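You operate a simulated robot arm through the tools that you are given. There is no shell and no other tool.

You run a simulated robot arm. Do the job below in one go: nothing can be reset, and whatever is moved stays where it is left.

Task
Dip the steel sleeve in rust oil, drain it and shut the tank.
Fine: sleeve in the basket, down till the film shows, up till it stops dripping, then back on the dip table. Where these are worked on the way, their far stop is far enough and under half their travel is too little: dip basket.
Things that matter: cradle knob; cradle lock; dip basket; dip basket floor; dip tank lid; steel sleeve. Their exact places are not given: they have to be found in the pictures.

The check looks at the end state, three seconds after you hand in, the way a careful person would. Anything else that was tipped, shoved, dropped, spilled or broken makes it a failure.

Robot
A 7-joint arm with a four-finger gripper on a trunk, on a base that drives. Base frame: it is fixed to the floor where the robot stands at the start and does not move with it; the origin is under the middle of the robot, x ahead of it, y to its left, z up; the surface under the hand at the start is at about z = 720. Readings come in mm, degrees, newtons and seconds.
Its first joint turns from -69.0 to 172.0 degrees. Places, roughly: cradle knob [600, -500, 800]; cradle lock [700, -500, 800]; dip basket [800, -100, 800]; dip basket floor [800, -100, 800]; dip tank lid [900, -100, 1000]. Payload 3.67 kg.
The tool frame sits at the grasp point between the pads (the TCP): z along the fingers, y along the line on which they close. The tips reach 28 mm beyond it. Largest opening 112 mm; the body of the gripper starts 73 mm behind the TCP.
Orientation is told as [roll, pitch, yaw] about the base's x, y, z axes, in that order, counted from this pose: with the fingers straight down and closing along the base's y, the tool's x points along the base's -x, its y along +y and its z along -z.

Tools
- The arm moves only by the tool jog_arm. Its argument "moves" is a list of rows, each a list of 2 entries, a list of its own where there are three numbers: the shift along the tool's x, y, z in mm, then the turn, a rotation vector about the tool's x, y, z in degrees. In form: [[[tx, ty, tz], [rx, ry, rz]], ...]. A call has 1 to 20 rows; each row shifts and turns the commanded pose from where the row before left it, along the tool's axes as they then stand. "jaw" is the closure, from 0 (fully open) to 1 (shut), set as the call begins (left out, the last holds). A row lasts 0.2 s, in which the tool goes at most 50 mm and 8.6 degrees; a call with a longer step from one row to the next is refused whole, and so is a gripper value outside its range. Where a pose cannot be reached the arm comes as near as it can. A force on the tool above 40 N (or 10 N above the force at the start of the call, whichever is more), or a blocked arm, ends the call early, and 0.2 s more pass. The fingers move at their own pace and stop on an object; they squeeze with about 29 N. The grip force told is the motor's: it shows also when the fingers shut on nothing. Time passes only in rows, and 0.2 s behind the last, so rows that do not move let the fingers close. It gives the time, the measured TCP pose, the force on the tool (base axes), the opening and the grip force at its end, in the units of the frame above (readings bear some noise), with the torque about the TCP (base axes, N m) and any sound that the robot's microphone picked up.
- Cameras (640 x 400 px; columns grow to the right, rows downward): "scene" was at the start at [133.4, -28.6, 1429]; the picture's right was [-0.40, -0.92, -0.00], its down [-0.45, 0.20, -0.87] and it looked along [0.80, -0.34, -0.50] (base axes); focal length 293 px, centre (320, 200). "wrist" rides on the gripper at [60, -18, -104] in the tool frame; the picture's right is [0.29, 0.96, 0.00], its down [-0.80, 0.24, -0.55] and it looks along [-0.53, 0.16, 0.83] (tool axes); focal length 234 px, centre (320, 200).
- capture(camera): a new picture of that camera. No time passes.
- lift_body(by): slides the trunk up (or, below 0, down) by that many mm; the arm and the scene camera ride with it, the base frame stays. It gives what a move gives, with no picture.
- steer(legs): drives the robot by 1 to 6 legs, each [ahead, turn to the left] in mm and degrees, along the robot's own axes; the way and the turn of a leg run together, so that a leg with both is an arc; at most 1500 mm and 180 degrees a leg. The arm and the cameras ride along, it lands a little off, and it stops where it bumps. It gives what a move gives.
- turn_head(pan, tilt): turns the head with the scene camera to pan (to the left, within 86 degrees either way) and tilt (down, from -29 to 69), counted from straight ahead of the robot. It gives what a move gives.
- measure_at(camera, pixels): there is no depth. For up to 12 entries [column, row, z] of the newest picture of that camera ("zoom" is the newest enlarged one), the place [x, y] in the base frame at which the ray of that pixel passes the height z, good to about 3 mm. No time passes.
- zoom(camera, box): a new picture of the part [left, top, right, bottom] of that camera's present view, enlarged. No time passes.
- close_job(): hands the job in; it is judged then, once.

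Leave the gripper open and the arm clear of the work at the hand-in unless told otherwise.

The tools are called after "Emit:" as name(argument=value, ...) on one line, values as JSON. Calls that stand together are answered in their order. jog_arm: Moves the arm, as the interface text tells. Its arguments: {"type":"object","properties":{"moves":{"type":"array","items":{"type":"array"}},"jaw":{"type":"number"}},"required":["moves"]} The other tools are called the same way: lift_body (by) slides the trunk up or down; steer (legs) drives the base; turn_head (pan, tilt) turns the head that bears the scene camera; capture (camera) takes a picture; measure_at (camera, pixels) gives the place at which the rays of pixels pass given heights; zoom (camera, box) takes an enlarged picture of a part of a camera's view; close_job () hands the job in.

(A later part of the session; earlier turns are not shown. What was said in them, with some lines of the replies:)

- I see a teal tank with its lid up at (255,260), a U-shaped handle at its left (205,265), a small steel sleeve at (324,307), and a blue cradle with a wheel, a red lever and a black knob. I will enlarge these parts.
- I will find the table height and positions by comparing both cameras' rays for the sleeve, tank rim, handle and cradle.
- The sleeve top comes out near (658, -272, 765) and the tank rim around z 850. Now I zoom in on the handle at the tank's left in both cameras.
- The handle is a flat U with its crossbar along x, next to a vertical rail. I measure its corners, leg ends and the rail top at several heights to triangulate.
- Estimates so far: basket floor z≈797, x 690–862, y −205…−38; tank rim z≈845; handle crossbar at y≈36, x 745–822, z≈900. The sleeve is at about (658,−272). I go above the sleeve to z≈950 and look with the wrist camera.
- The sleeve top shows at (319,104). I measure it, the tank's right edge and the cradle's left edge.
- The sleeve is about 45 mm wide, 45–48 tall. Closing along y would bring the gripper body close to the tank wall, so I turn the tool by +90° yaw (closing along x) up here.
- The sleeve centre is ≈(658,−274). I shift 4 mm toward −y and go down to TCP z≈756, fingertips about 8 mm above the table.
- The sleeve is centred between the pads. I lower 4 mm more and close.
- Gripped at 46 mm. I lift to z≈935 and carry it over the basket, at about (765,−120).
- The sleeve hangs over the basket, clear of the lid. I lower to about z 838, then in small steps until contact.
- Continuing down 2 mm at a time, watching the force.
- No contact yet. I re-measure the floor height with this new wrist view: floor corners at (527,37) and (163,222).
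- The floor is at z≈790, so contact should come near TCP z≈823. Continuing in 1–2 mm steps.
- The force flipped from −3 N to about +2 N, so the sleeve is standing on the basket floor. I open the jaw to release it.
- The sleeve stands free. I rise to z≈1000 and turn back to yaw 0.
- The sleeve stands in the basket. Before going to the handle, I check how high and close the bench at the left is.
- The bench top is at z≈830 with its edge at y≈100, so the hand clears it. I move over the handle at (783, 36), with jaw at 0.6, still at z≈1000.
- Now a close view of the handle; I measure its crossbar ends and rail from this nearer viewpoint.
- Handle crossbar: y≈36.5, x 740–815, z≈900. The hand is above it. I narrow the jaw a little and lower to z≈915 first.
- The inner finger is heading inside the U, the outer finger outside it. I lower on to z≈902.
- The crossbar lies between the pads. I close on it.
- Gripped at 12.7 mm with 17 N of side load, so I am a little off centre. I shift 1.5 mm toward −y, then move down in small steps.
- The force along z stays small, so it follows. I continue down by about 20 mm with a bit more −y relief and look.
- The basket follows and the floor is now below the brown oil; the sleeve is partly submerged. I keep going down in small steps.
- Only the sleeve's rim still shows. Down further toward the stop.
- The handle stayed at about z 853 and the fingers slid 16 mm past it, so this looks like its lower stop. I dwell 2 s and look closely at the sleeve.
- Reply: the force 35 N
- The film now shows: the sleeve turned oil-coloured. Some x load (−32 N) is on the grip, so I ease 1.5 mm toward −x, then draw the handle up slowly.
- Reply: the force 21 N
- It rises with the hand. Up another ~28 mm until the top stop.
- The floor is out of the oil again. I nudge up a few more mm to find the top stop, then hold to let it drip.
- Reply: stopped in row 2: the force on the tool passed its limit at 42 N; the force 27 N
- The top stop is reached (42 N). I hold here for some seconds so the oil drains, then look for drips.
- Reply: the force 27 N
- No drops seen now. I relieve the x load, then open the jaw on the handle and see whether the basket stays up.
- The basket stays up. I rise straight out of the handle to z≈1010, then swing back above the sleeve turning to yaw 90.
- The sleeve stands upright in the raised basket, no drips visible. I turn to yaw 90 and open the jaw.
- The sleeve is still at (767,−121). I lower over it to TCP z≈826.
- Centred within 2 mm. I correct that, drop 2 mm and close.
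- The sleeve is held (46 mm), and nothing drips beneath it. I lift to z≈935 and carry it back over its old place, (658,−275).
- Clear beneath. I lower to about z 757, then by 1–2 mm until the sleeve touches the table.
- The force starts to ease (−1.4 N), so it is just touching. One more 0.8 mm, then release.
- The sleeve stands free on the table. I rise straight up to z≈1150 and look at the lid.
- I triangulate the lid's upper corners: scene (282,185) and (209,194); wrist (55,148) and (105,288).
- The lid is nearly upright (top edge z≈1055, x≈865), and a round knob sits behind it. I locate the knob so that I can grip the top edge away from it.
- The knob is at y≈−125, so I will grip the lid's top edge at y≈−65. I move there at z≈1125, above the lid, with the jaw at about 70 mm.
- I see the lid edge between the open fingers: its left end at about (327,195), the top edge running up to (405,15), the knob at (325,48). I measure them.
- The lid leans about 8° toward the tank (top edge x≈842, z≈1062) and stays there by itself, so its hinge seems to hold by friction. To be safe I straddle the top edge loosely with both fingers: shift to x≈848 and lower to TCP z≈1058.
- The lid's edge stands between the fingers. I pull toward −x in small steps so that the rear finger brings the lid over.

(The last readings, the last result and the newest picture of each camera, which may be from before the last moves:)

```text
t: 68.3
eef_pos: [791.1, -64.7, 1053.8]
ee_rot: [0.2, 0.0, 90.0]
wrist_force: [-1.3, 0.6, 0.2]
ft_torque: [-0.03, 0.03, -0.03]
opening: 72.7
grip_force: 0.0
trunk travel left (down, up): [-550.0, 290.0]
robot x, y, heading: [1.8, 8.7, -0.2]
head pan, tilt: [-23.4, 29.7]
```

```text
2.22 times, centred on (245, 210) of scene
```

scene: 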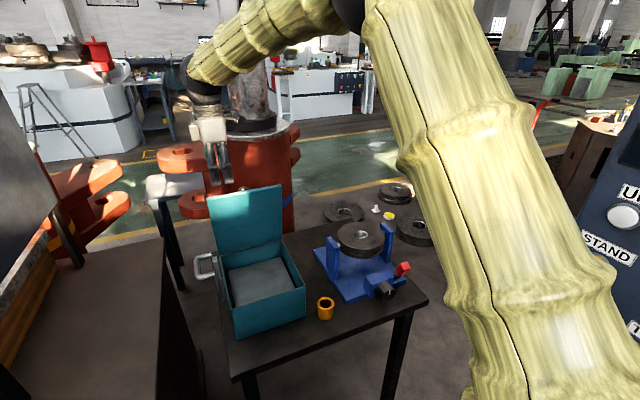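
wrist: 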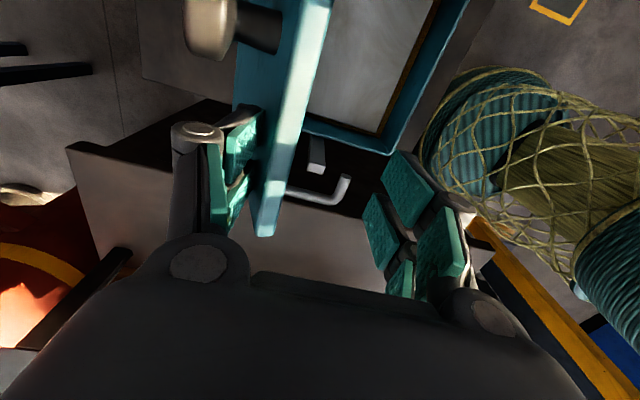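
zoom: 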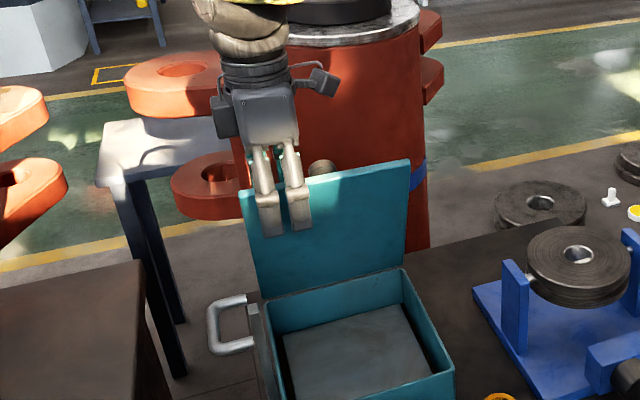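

The lid follows the rear finger and does not fall ahead of it, so the hinge holds by friction. I continue along the arc, moving −x and down.

Emit:
jog_arm(moves=[[[0, 8, 2], [0, 0, 0]], [[0, 8, 2], [0, 0, 0]], [[0, 8, 3], [0, 0, 0]], [[0, 8, 3], [0, 0, 0]], [[0, 8, 4], [0, 0, 0]], [[0, 8, 4], [0, 0, 0]], [[0, 0, 0], [0, 0, 0]]])

Emit:
capture(camera="wrist")

Emit:
zoom(camera="scene", box=[180, 120, 310, 300])

```text
t: 69.9
eef_pos: [743.8, -64.8, 1036.3]
ee_rot: [0.4, 0.1, 90.0]
wrist_force: [0.4, -0.3, 0.8]
ft_torque: [-0.04, -0.02, 0.01]
opening: 72.9
grip_force: 0.2
trunk travel left (down, up): [-550.0, 290.0]
robot x, y, heading: [3.0, 5.0, -0.1]
head pan, tilt: [-23.4, 29.7]
```

```text
taken
```

wrist: 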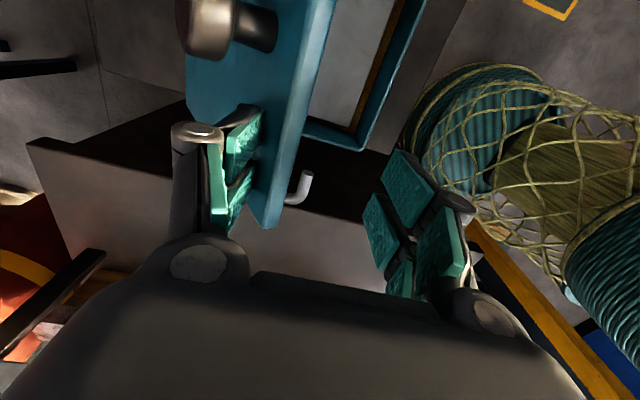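

```text
2.22 times, centred on (245, 210) of scene
```

zoom: 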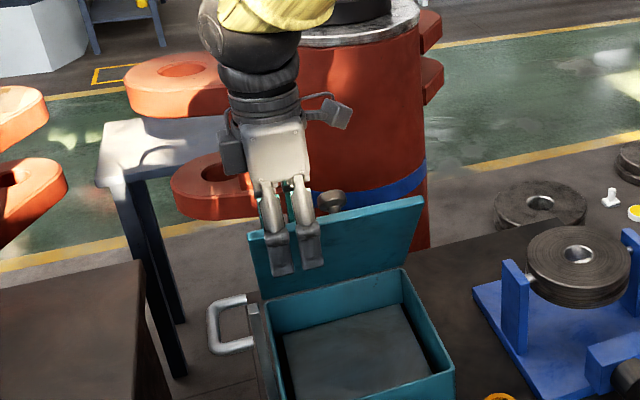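

The lid is at about 27° now and stays with the rear finger. I go on along the arc to around 50°.

Emit:
jog_arm(moves=[[[0, 8, 5], [0, 0, 0]], [[0, 8, 5], [0, 0, 0]], [[0, 8, 6], [0, 0, 0]], [[0, 8, 6], [0, 0, 0]], [[0, 8, 7], [0, 0, 0]], [[0, 8, 7], [0, 0, 0]], [[0, 8, 8], [0, 0, 0]], [[0, 0, 0], [0, 0, 0]]])

Emit:
capture(camera="wrist")

Emit:
zoom(camera="scene", box=[180, 120, 310, 300])

```text
t: 71.7
eef_pos: [687.2, -64.4, 994.2]
ee_rot: [0.3, 0.1, 89.9]
wrist_force: [0.6, -0.1, 1.4]
ft_torque: [0.03, -0.04, -0.02]
opening: 73.3
grip_force: 0.2
trunk travel left (down, up): [-550.0, 290.0]
robot x, y, heading: [2.3, 7.6, -0.0]
head pan, tilt: [-23.4, 29.7]
```

```text
taken
```

wrist: 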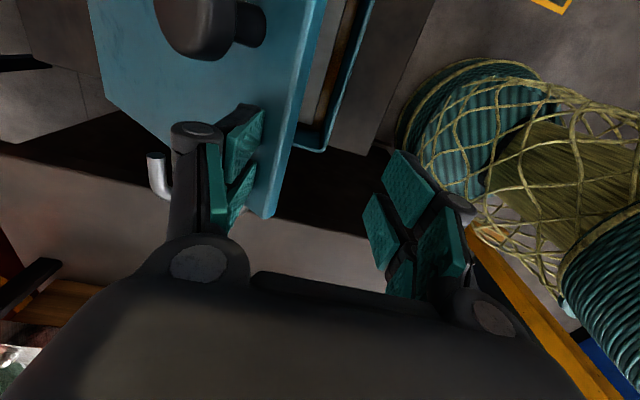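

```text
2.22 times, centred on (245, 210) of scene
```

zoom: 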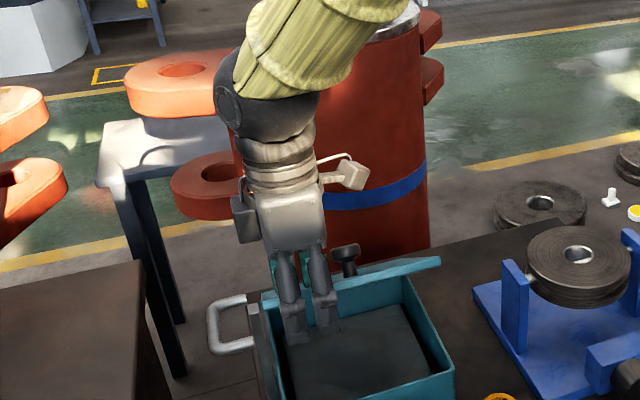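

The lid is past 50° and still holds where I leave it. I rise above it, close the fingers, move back +x by 50 mm, and will then press down on its outer face.

Emit:
jog_arm(moves=[[[0, 0, -20], [0, 0, 0]], [[0, 0, -30], [0, 0, 0]], [[0, 0, -20], [0, 0, 0]], [[0, -25, 0], [0, 0, 0]], [[0, -25, 0], [0, 0, 0]], [[0, 0, 0], [0, 0, 0]]])

Emit:
jog_arm(moves=[[[0, 0, 0], [0, 0, 0]], [[0, 0, 0], [0, 0, 0]], [[0, 0, 0], [0, 0, 0]]], jaw=1)

Emit:
capture(camera="wrist")

Emit:
zoom(camera="scene", box=[180, 120, 310, 300])

```text
t: 73.1
eef_pos: [737.5, -62.8, 1064.0]
ee_rot: [0.3, 0.1, 90.1]
wrist_force: [0.2, 0.7, 0.9]
ft_torque: [0.03, -0.02, 0.0]
opening: 72.8
grip_force: 0.1
trunk travel left (down, up): [-550.0, 290.0]
robot x, y, heading: [-0.3, 8.4, -0.0]
head pan, tilt: [-23.4, 29.7]
```

```text
t: 73.9
eef_pos: [737.9, -64.4, 1064.0]
ee_rot: [0.2, 0.1, 90.0]
wrist_force: [-0.1, 0.6, 0.0]
ft_torque: [0.03, -0.02, 0.0]
opening: 0.2
grip_force: 29.4
trunk travel left (down, up): [-550.0, 290.0]
robot x, y, heading: [0.5, 7.8, 0.1]
head pan, tilt: [-23.4, 29.7]
```

```text
taken
```

wrist: 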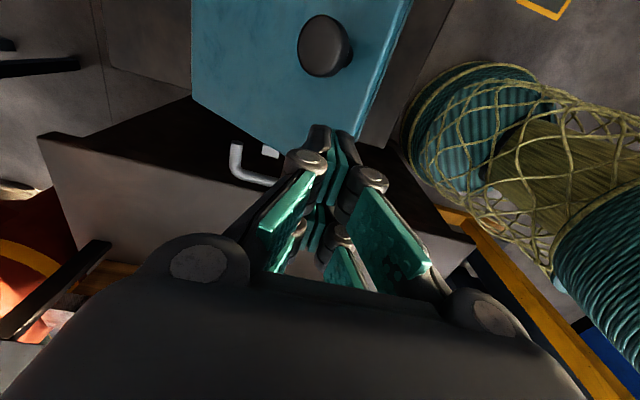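

```text
2.22 times, centred on (245, 210) of scene
```

zoom: 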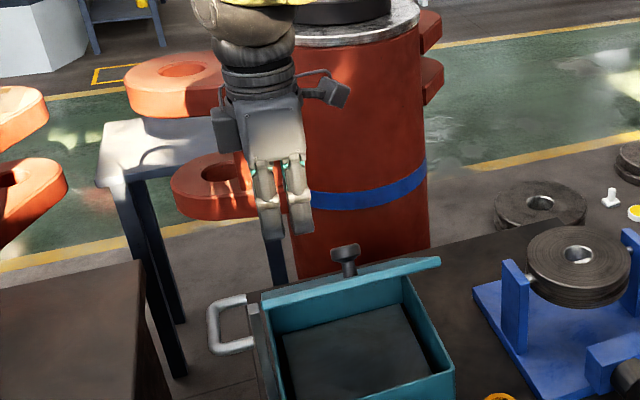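

The lid stays put at ~55°. Now I press down with the closed tips at about (737,−72), slowly.

Emit:
jog_arm(moves=[[[8, 0, 20], [0, 0, 0]], [[0, 0, 20], [0, 0, 0]], [[0, 0, 15], [0, 0, 0]], [[0, 0, 8], [0, 0, 0]], [[0, 0, 8], [0, 0, 0]], [[0, 0, 8], [0, 0, 0]], [[0, 0, 8], [0, 0, 0]], [[0, 0, 8], [0, 0, 0]], [[0, 0, 8], [0, 0, 0]], [[0, 0, 0], [0, 0, 0]]])

Emit:
capture(camera="wrist")

Emit:
zoom(camera="scene", box=[180, 120, 310, 300])

```text
t: 76.1
eef_pos: [737.7, -72.3, 960.4]
ee_rot: [0.3, 0.1, 90.0]
wrist_force: [0.0, -0.2, -0.1]
ft_torque: [-0.02, 0.0, -0.02]
opening: 0.0
grip_force: 29.1
trunk travel left (down, up): [-550.0, 290.0]
robot x, y, heading: [0.1, 3.3, -0.1]
head pan, tilt: [-23.4, 29.7]
```

```text
taken
```

wrist: 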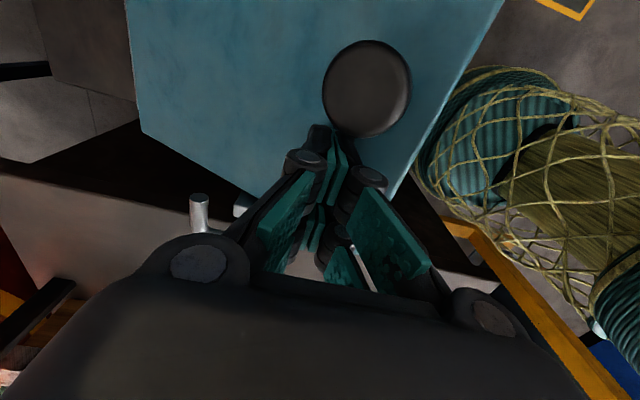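

```text
2.22 times, centred on (245, 210) of scene
```

zoom: 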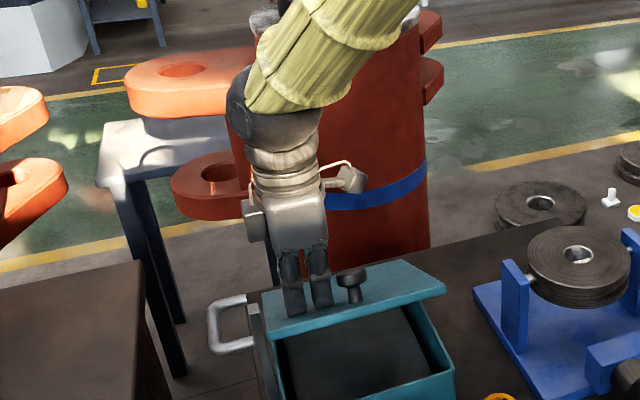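

The lid goes down under the tips. I keep pressing toward closed, TCP z≈895.

Emit:
jog_arm(moves=[[[0, 0, 8], [0, 0, 0]], [[0, 0, 8], [0, 0, 0]], [[0, 0, 8], [0, 0, 0]], [[0, 0, 8], [0, 0, 0]], [[0, 0, 7], [0, 0, 0]], [[0, 0, 6], [0, 0, 0]], [[0, 0, 5], [0, 0, 0]], [[0, 0, 4], [0, 0, 0]], [[0, 0, 4], [0, 0, 0]], [[0, 0, 0], [0, 0, 0]]])

Emit:
capture(camera="wrist")

Emit:
zoom(camera="scene", box=[180, 160, 310, 320])

```text
t: 78.3
eef_pos: [736.1, -72.3, 902.4]
ee_rot: [0.3, 0.1, 90.0]
wrist_force: [0.3, 0.0, 0.0]
ft_torque: [0.03, 0.0, -0.03]
opening: 0.0
grip_force: 29.3
trunk travel left (down, up): [-550.0, 290.0]
robot x, y, heading: [-0.8, 6.0, 0.1]
head pan, tilt: [-23.4, 29.7]
```

```text
taken
```

wrist: 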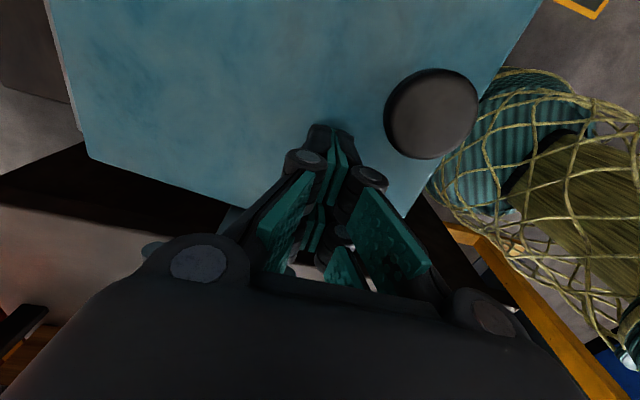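

```text
2.50 times, centred on (245, 240) of scene
```

zoom: 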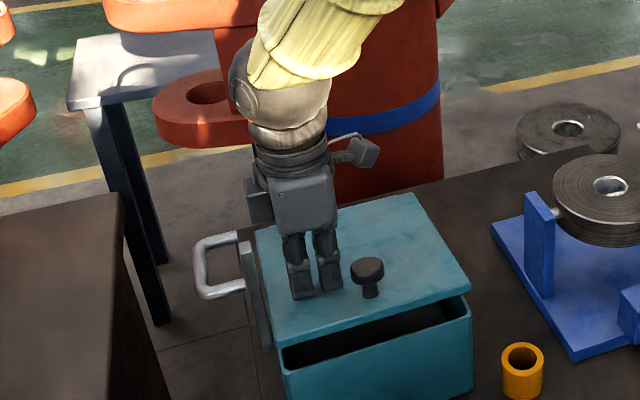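

Nearly shut; a gap still shows at the near side. I press on in 3 mm steps until it stops.

Emit:
jog_arm(moves=[[[0, 0, 4], [0, 0, 0]], [[0, 0, 3], [0, 0, 0]], [[0, 0, 3], [0, 0, 0]], [[0, 0, 3], [0, 0, 0]], [[0, 0, 0], [0, 0, 0]]])

Emit:
zoom(camera="scene", box=[180, 160, 310, 320])

```text
t: 79.5
eef_pos: [736.7, -71.5, 888.9]
ee_rot: [0.3, 0.1, 90.1]
wrist_force: [-0.9, 0.5, 1.4]
ft_torque: [0.05, 0.05, -0.01]
opening: 0.0
grip_force: 29.5
trunk travel left (down, up): [-550.0, 290.0]
robot x, y, heading: [1.0, 6.2, -0.3]
head pan, tilt: [-23.4, 29.7]
```

```text
2.50 times, centred on (245, 240) of scene
```

zoom: 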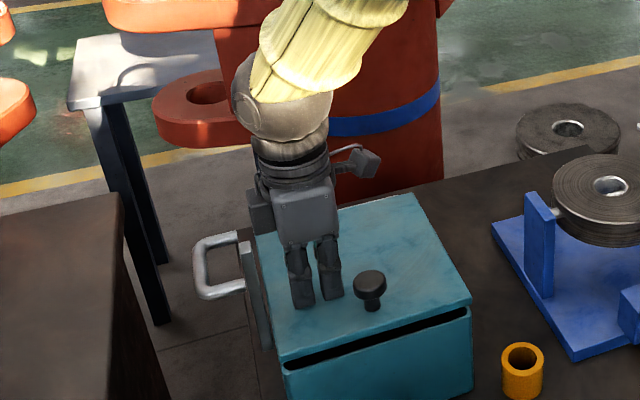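

Emit:
jog_arm(moves=[[[0, 0, 2.5], [0, 0, 0]], [[0, 0, 2.5], [0, 0, 0]], [[0, 0, 2.5], [0, 0, 0]], [[0, 0, 2], [0, 0, 0]], [[0, 0, 2], [0, 0, 0]], [[0, 0, 0], [0, 0, 0]]])

Emit:
zoom(camera="scene", box=[180, 160, 310, 320])

```text
t: 80.9
eef_pos: [735.4, -73.0, 879.8]
ee_rot: [0.2, 0.0, 90.0]
wrist_force: [0.3, -1.6, 12.9]
ft_torque: [-0.01, -0.07, -0.03]
opening: 5.9
grip_force: 35.7
trunk travel left (down, up): [-550.0, 290.0]
robot x, y, heading: [-1.9, 6.5, 0.0]
head pan, tilt: [-23.4, 29.7]
```

```text
2.50 times, centred on (245, 240) of scene
```

zoom: 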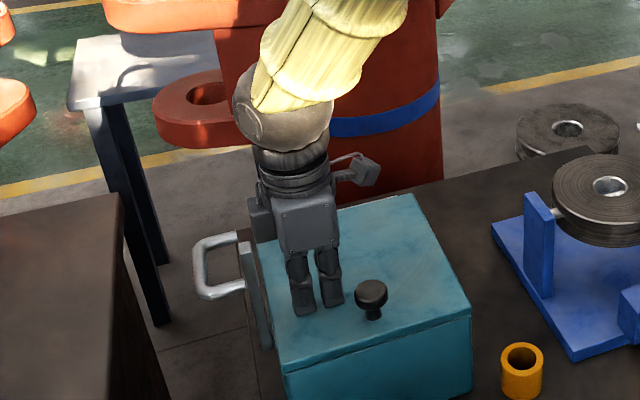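

Contact at 13 N; the lid looks flat on the tank. I check the seam closely.

Emit:
zoom(camera="scene", box=[215, 240, 315, 320])

Emit:
jog_arm(moves=[[[0, 0, 1.5], [0, 0, 0]], [[0, 0, 0], [0, 0, 0]]])

Emit:
zoom(camera="scene", box=[215, 240, 315, 320])

```text
5.00 times, centred on (265, 280) of scene
```

zoom: 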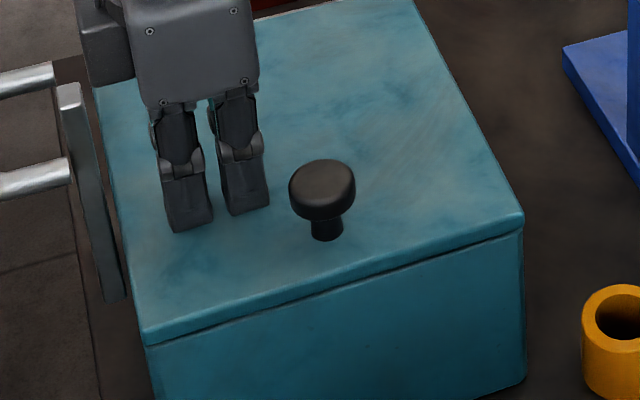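

```text
t: 81.5
eef_pos: [736.6, -71.5, 878.1]
ee_rot: [-0.1, 0.0, 90.1]
wrist_force: [5.9, -5.5, 37.0]
ft_torque: [-0.04, -0.16, -0.04]
opening: 6.1
grip_force: 35.9
trunk travel left (down, up): [-550.0, 290.0]
robot x, y, heading: [-0.2, 9.7, 0.3]
head pan, tilt: [-23.4, 29.7]
```

```text
5.00 times, centred on (265, 280) of scene
```

zoom: 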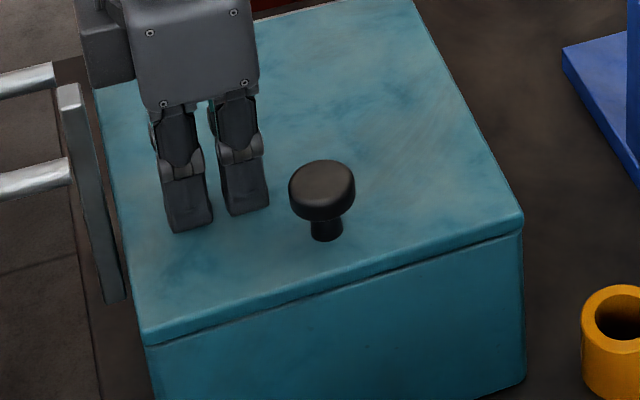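

The lid is seated (37 N, no gap). I rise clear, open the gripper and move back.

Emit:
jog_arm(moves=[[[0, 0, -10], [0, 0, 0]], [[0, 0, -30], [0, 0, 0]], [[0, 0, -45], [0, 0, 0]], [[0, 0, -45], [0, 0, 0]], [[0, 0, -45], [0, 0, 0]], [[0, 0, -45], [0, 0, 0]], [[0, 0, -45], [0, 0, 0]], [[0, 20, -40], [0, 0, 0]], [[0, 30, -30], [0, 0, 0]], [[0, 0, 0], [0, 0, 0]]])

Emit:
jog_arm(moves=[[[0, 0, 0], [0, 0, 0]], [[0, 0, 0], [0, 0, 0]], [[0, 0, 0], [0, 0, 0]]], jaw=0)

Emit:
capture(camera="scene")

Emit:
capture(camera="wrist")

Emit:
zoom(camera="scene", box=[180, 220, 340, 330])

```text
t: 83.7
eef_pos: [687.7, -72.1, 1211.6]
ee_rot: [0.3, 0.0, 90.1]
wrist_force: [0.3, 0.5, 0.2]
ft_torque: [-0.01, 0.05, 0.02]
opening: 0.3
grip_force: 35.5
trunk travel left (down, up): [-550.0, 290.0]
robot x, y, heading: [-0.4, 6.8, 0.1]
head pan, tilt: [-23.4, 29.7]
```

```text
t: 84.5
eef_pos: [686.2, -72.6, 1212.8]
ee_rot: [0.2, 0.1, 90.1]
wrist_force: [0.2, -0.6, 0.6]
ft_torque: [0.04, 0.01, 0.01]
opening: 112.0
grip_force: 0.1
trunk travel left (down, up): [-550.0, 290.0]
robot x, y, heading: [4.5, 8.1, -0.3]
head pan, tilt: [-23.4, 29.7]
```

```text
taken
```

scene: 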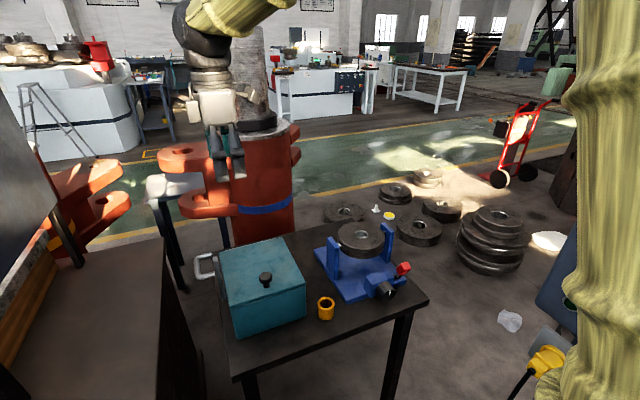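

```text
taken
```

wrist: 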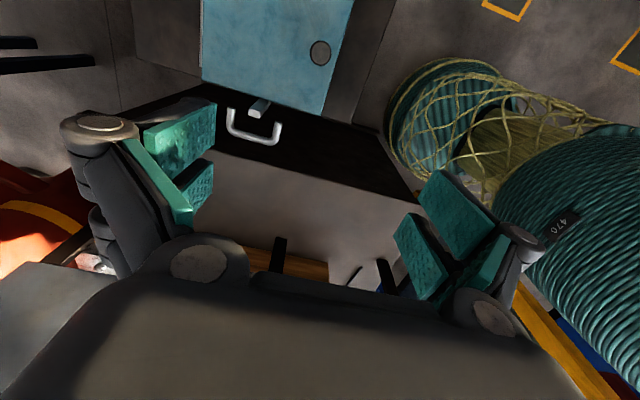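

```text
3.64 times, centred on (260, 275) of scene
```

zoom: 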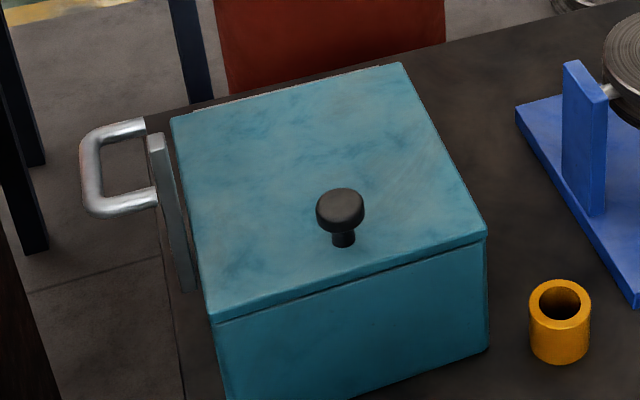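

The lid is shut, the basket handle is still up, and the oiled sleeve stands on the table beside the tank. The cradle is unchanged, and the gripper is open and clear. Handing in.

Emit:
close_job()

```text
The job is handed in.
```

I dipped the steel sleeve, drained it, stood it back on the dip table and shut the tank, then handed the job in. I haven't been told the result of the check.

- **Dip:** I took the basket down until its handle would go no further. The sleeve's rim stayed just above the oil there. After about two seconds the whole sleeve, rim included, had turned oil-coloured, so the film shows.
- **Drain:** I raised the basket to its top stop and held it for about four seconds. No drips showed then, or later when I lifted the sleeve out. The basket is still up.
- **Sleeve:** It stands upright within a few millimetres of where it started, between the tank and the cradle.
- **Lid:** I eased it over and pressed it shut. No gap shows at the seam.

I didn't touch the cradle, its knob or its lock. In the last pictures nothing else looked moved or spilled. The gripper is open and clear of the work.
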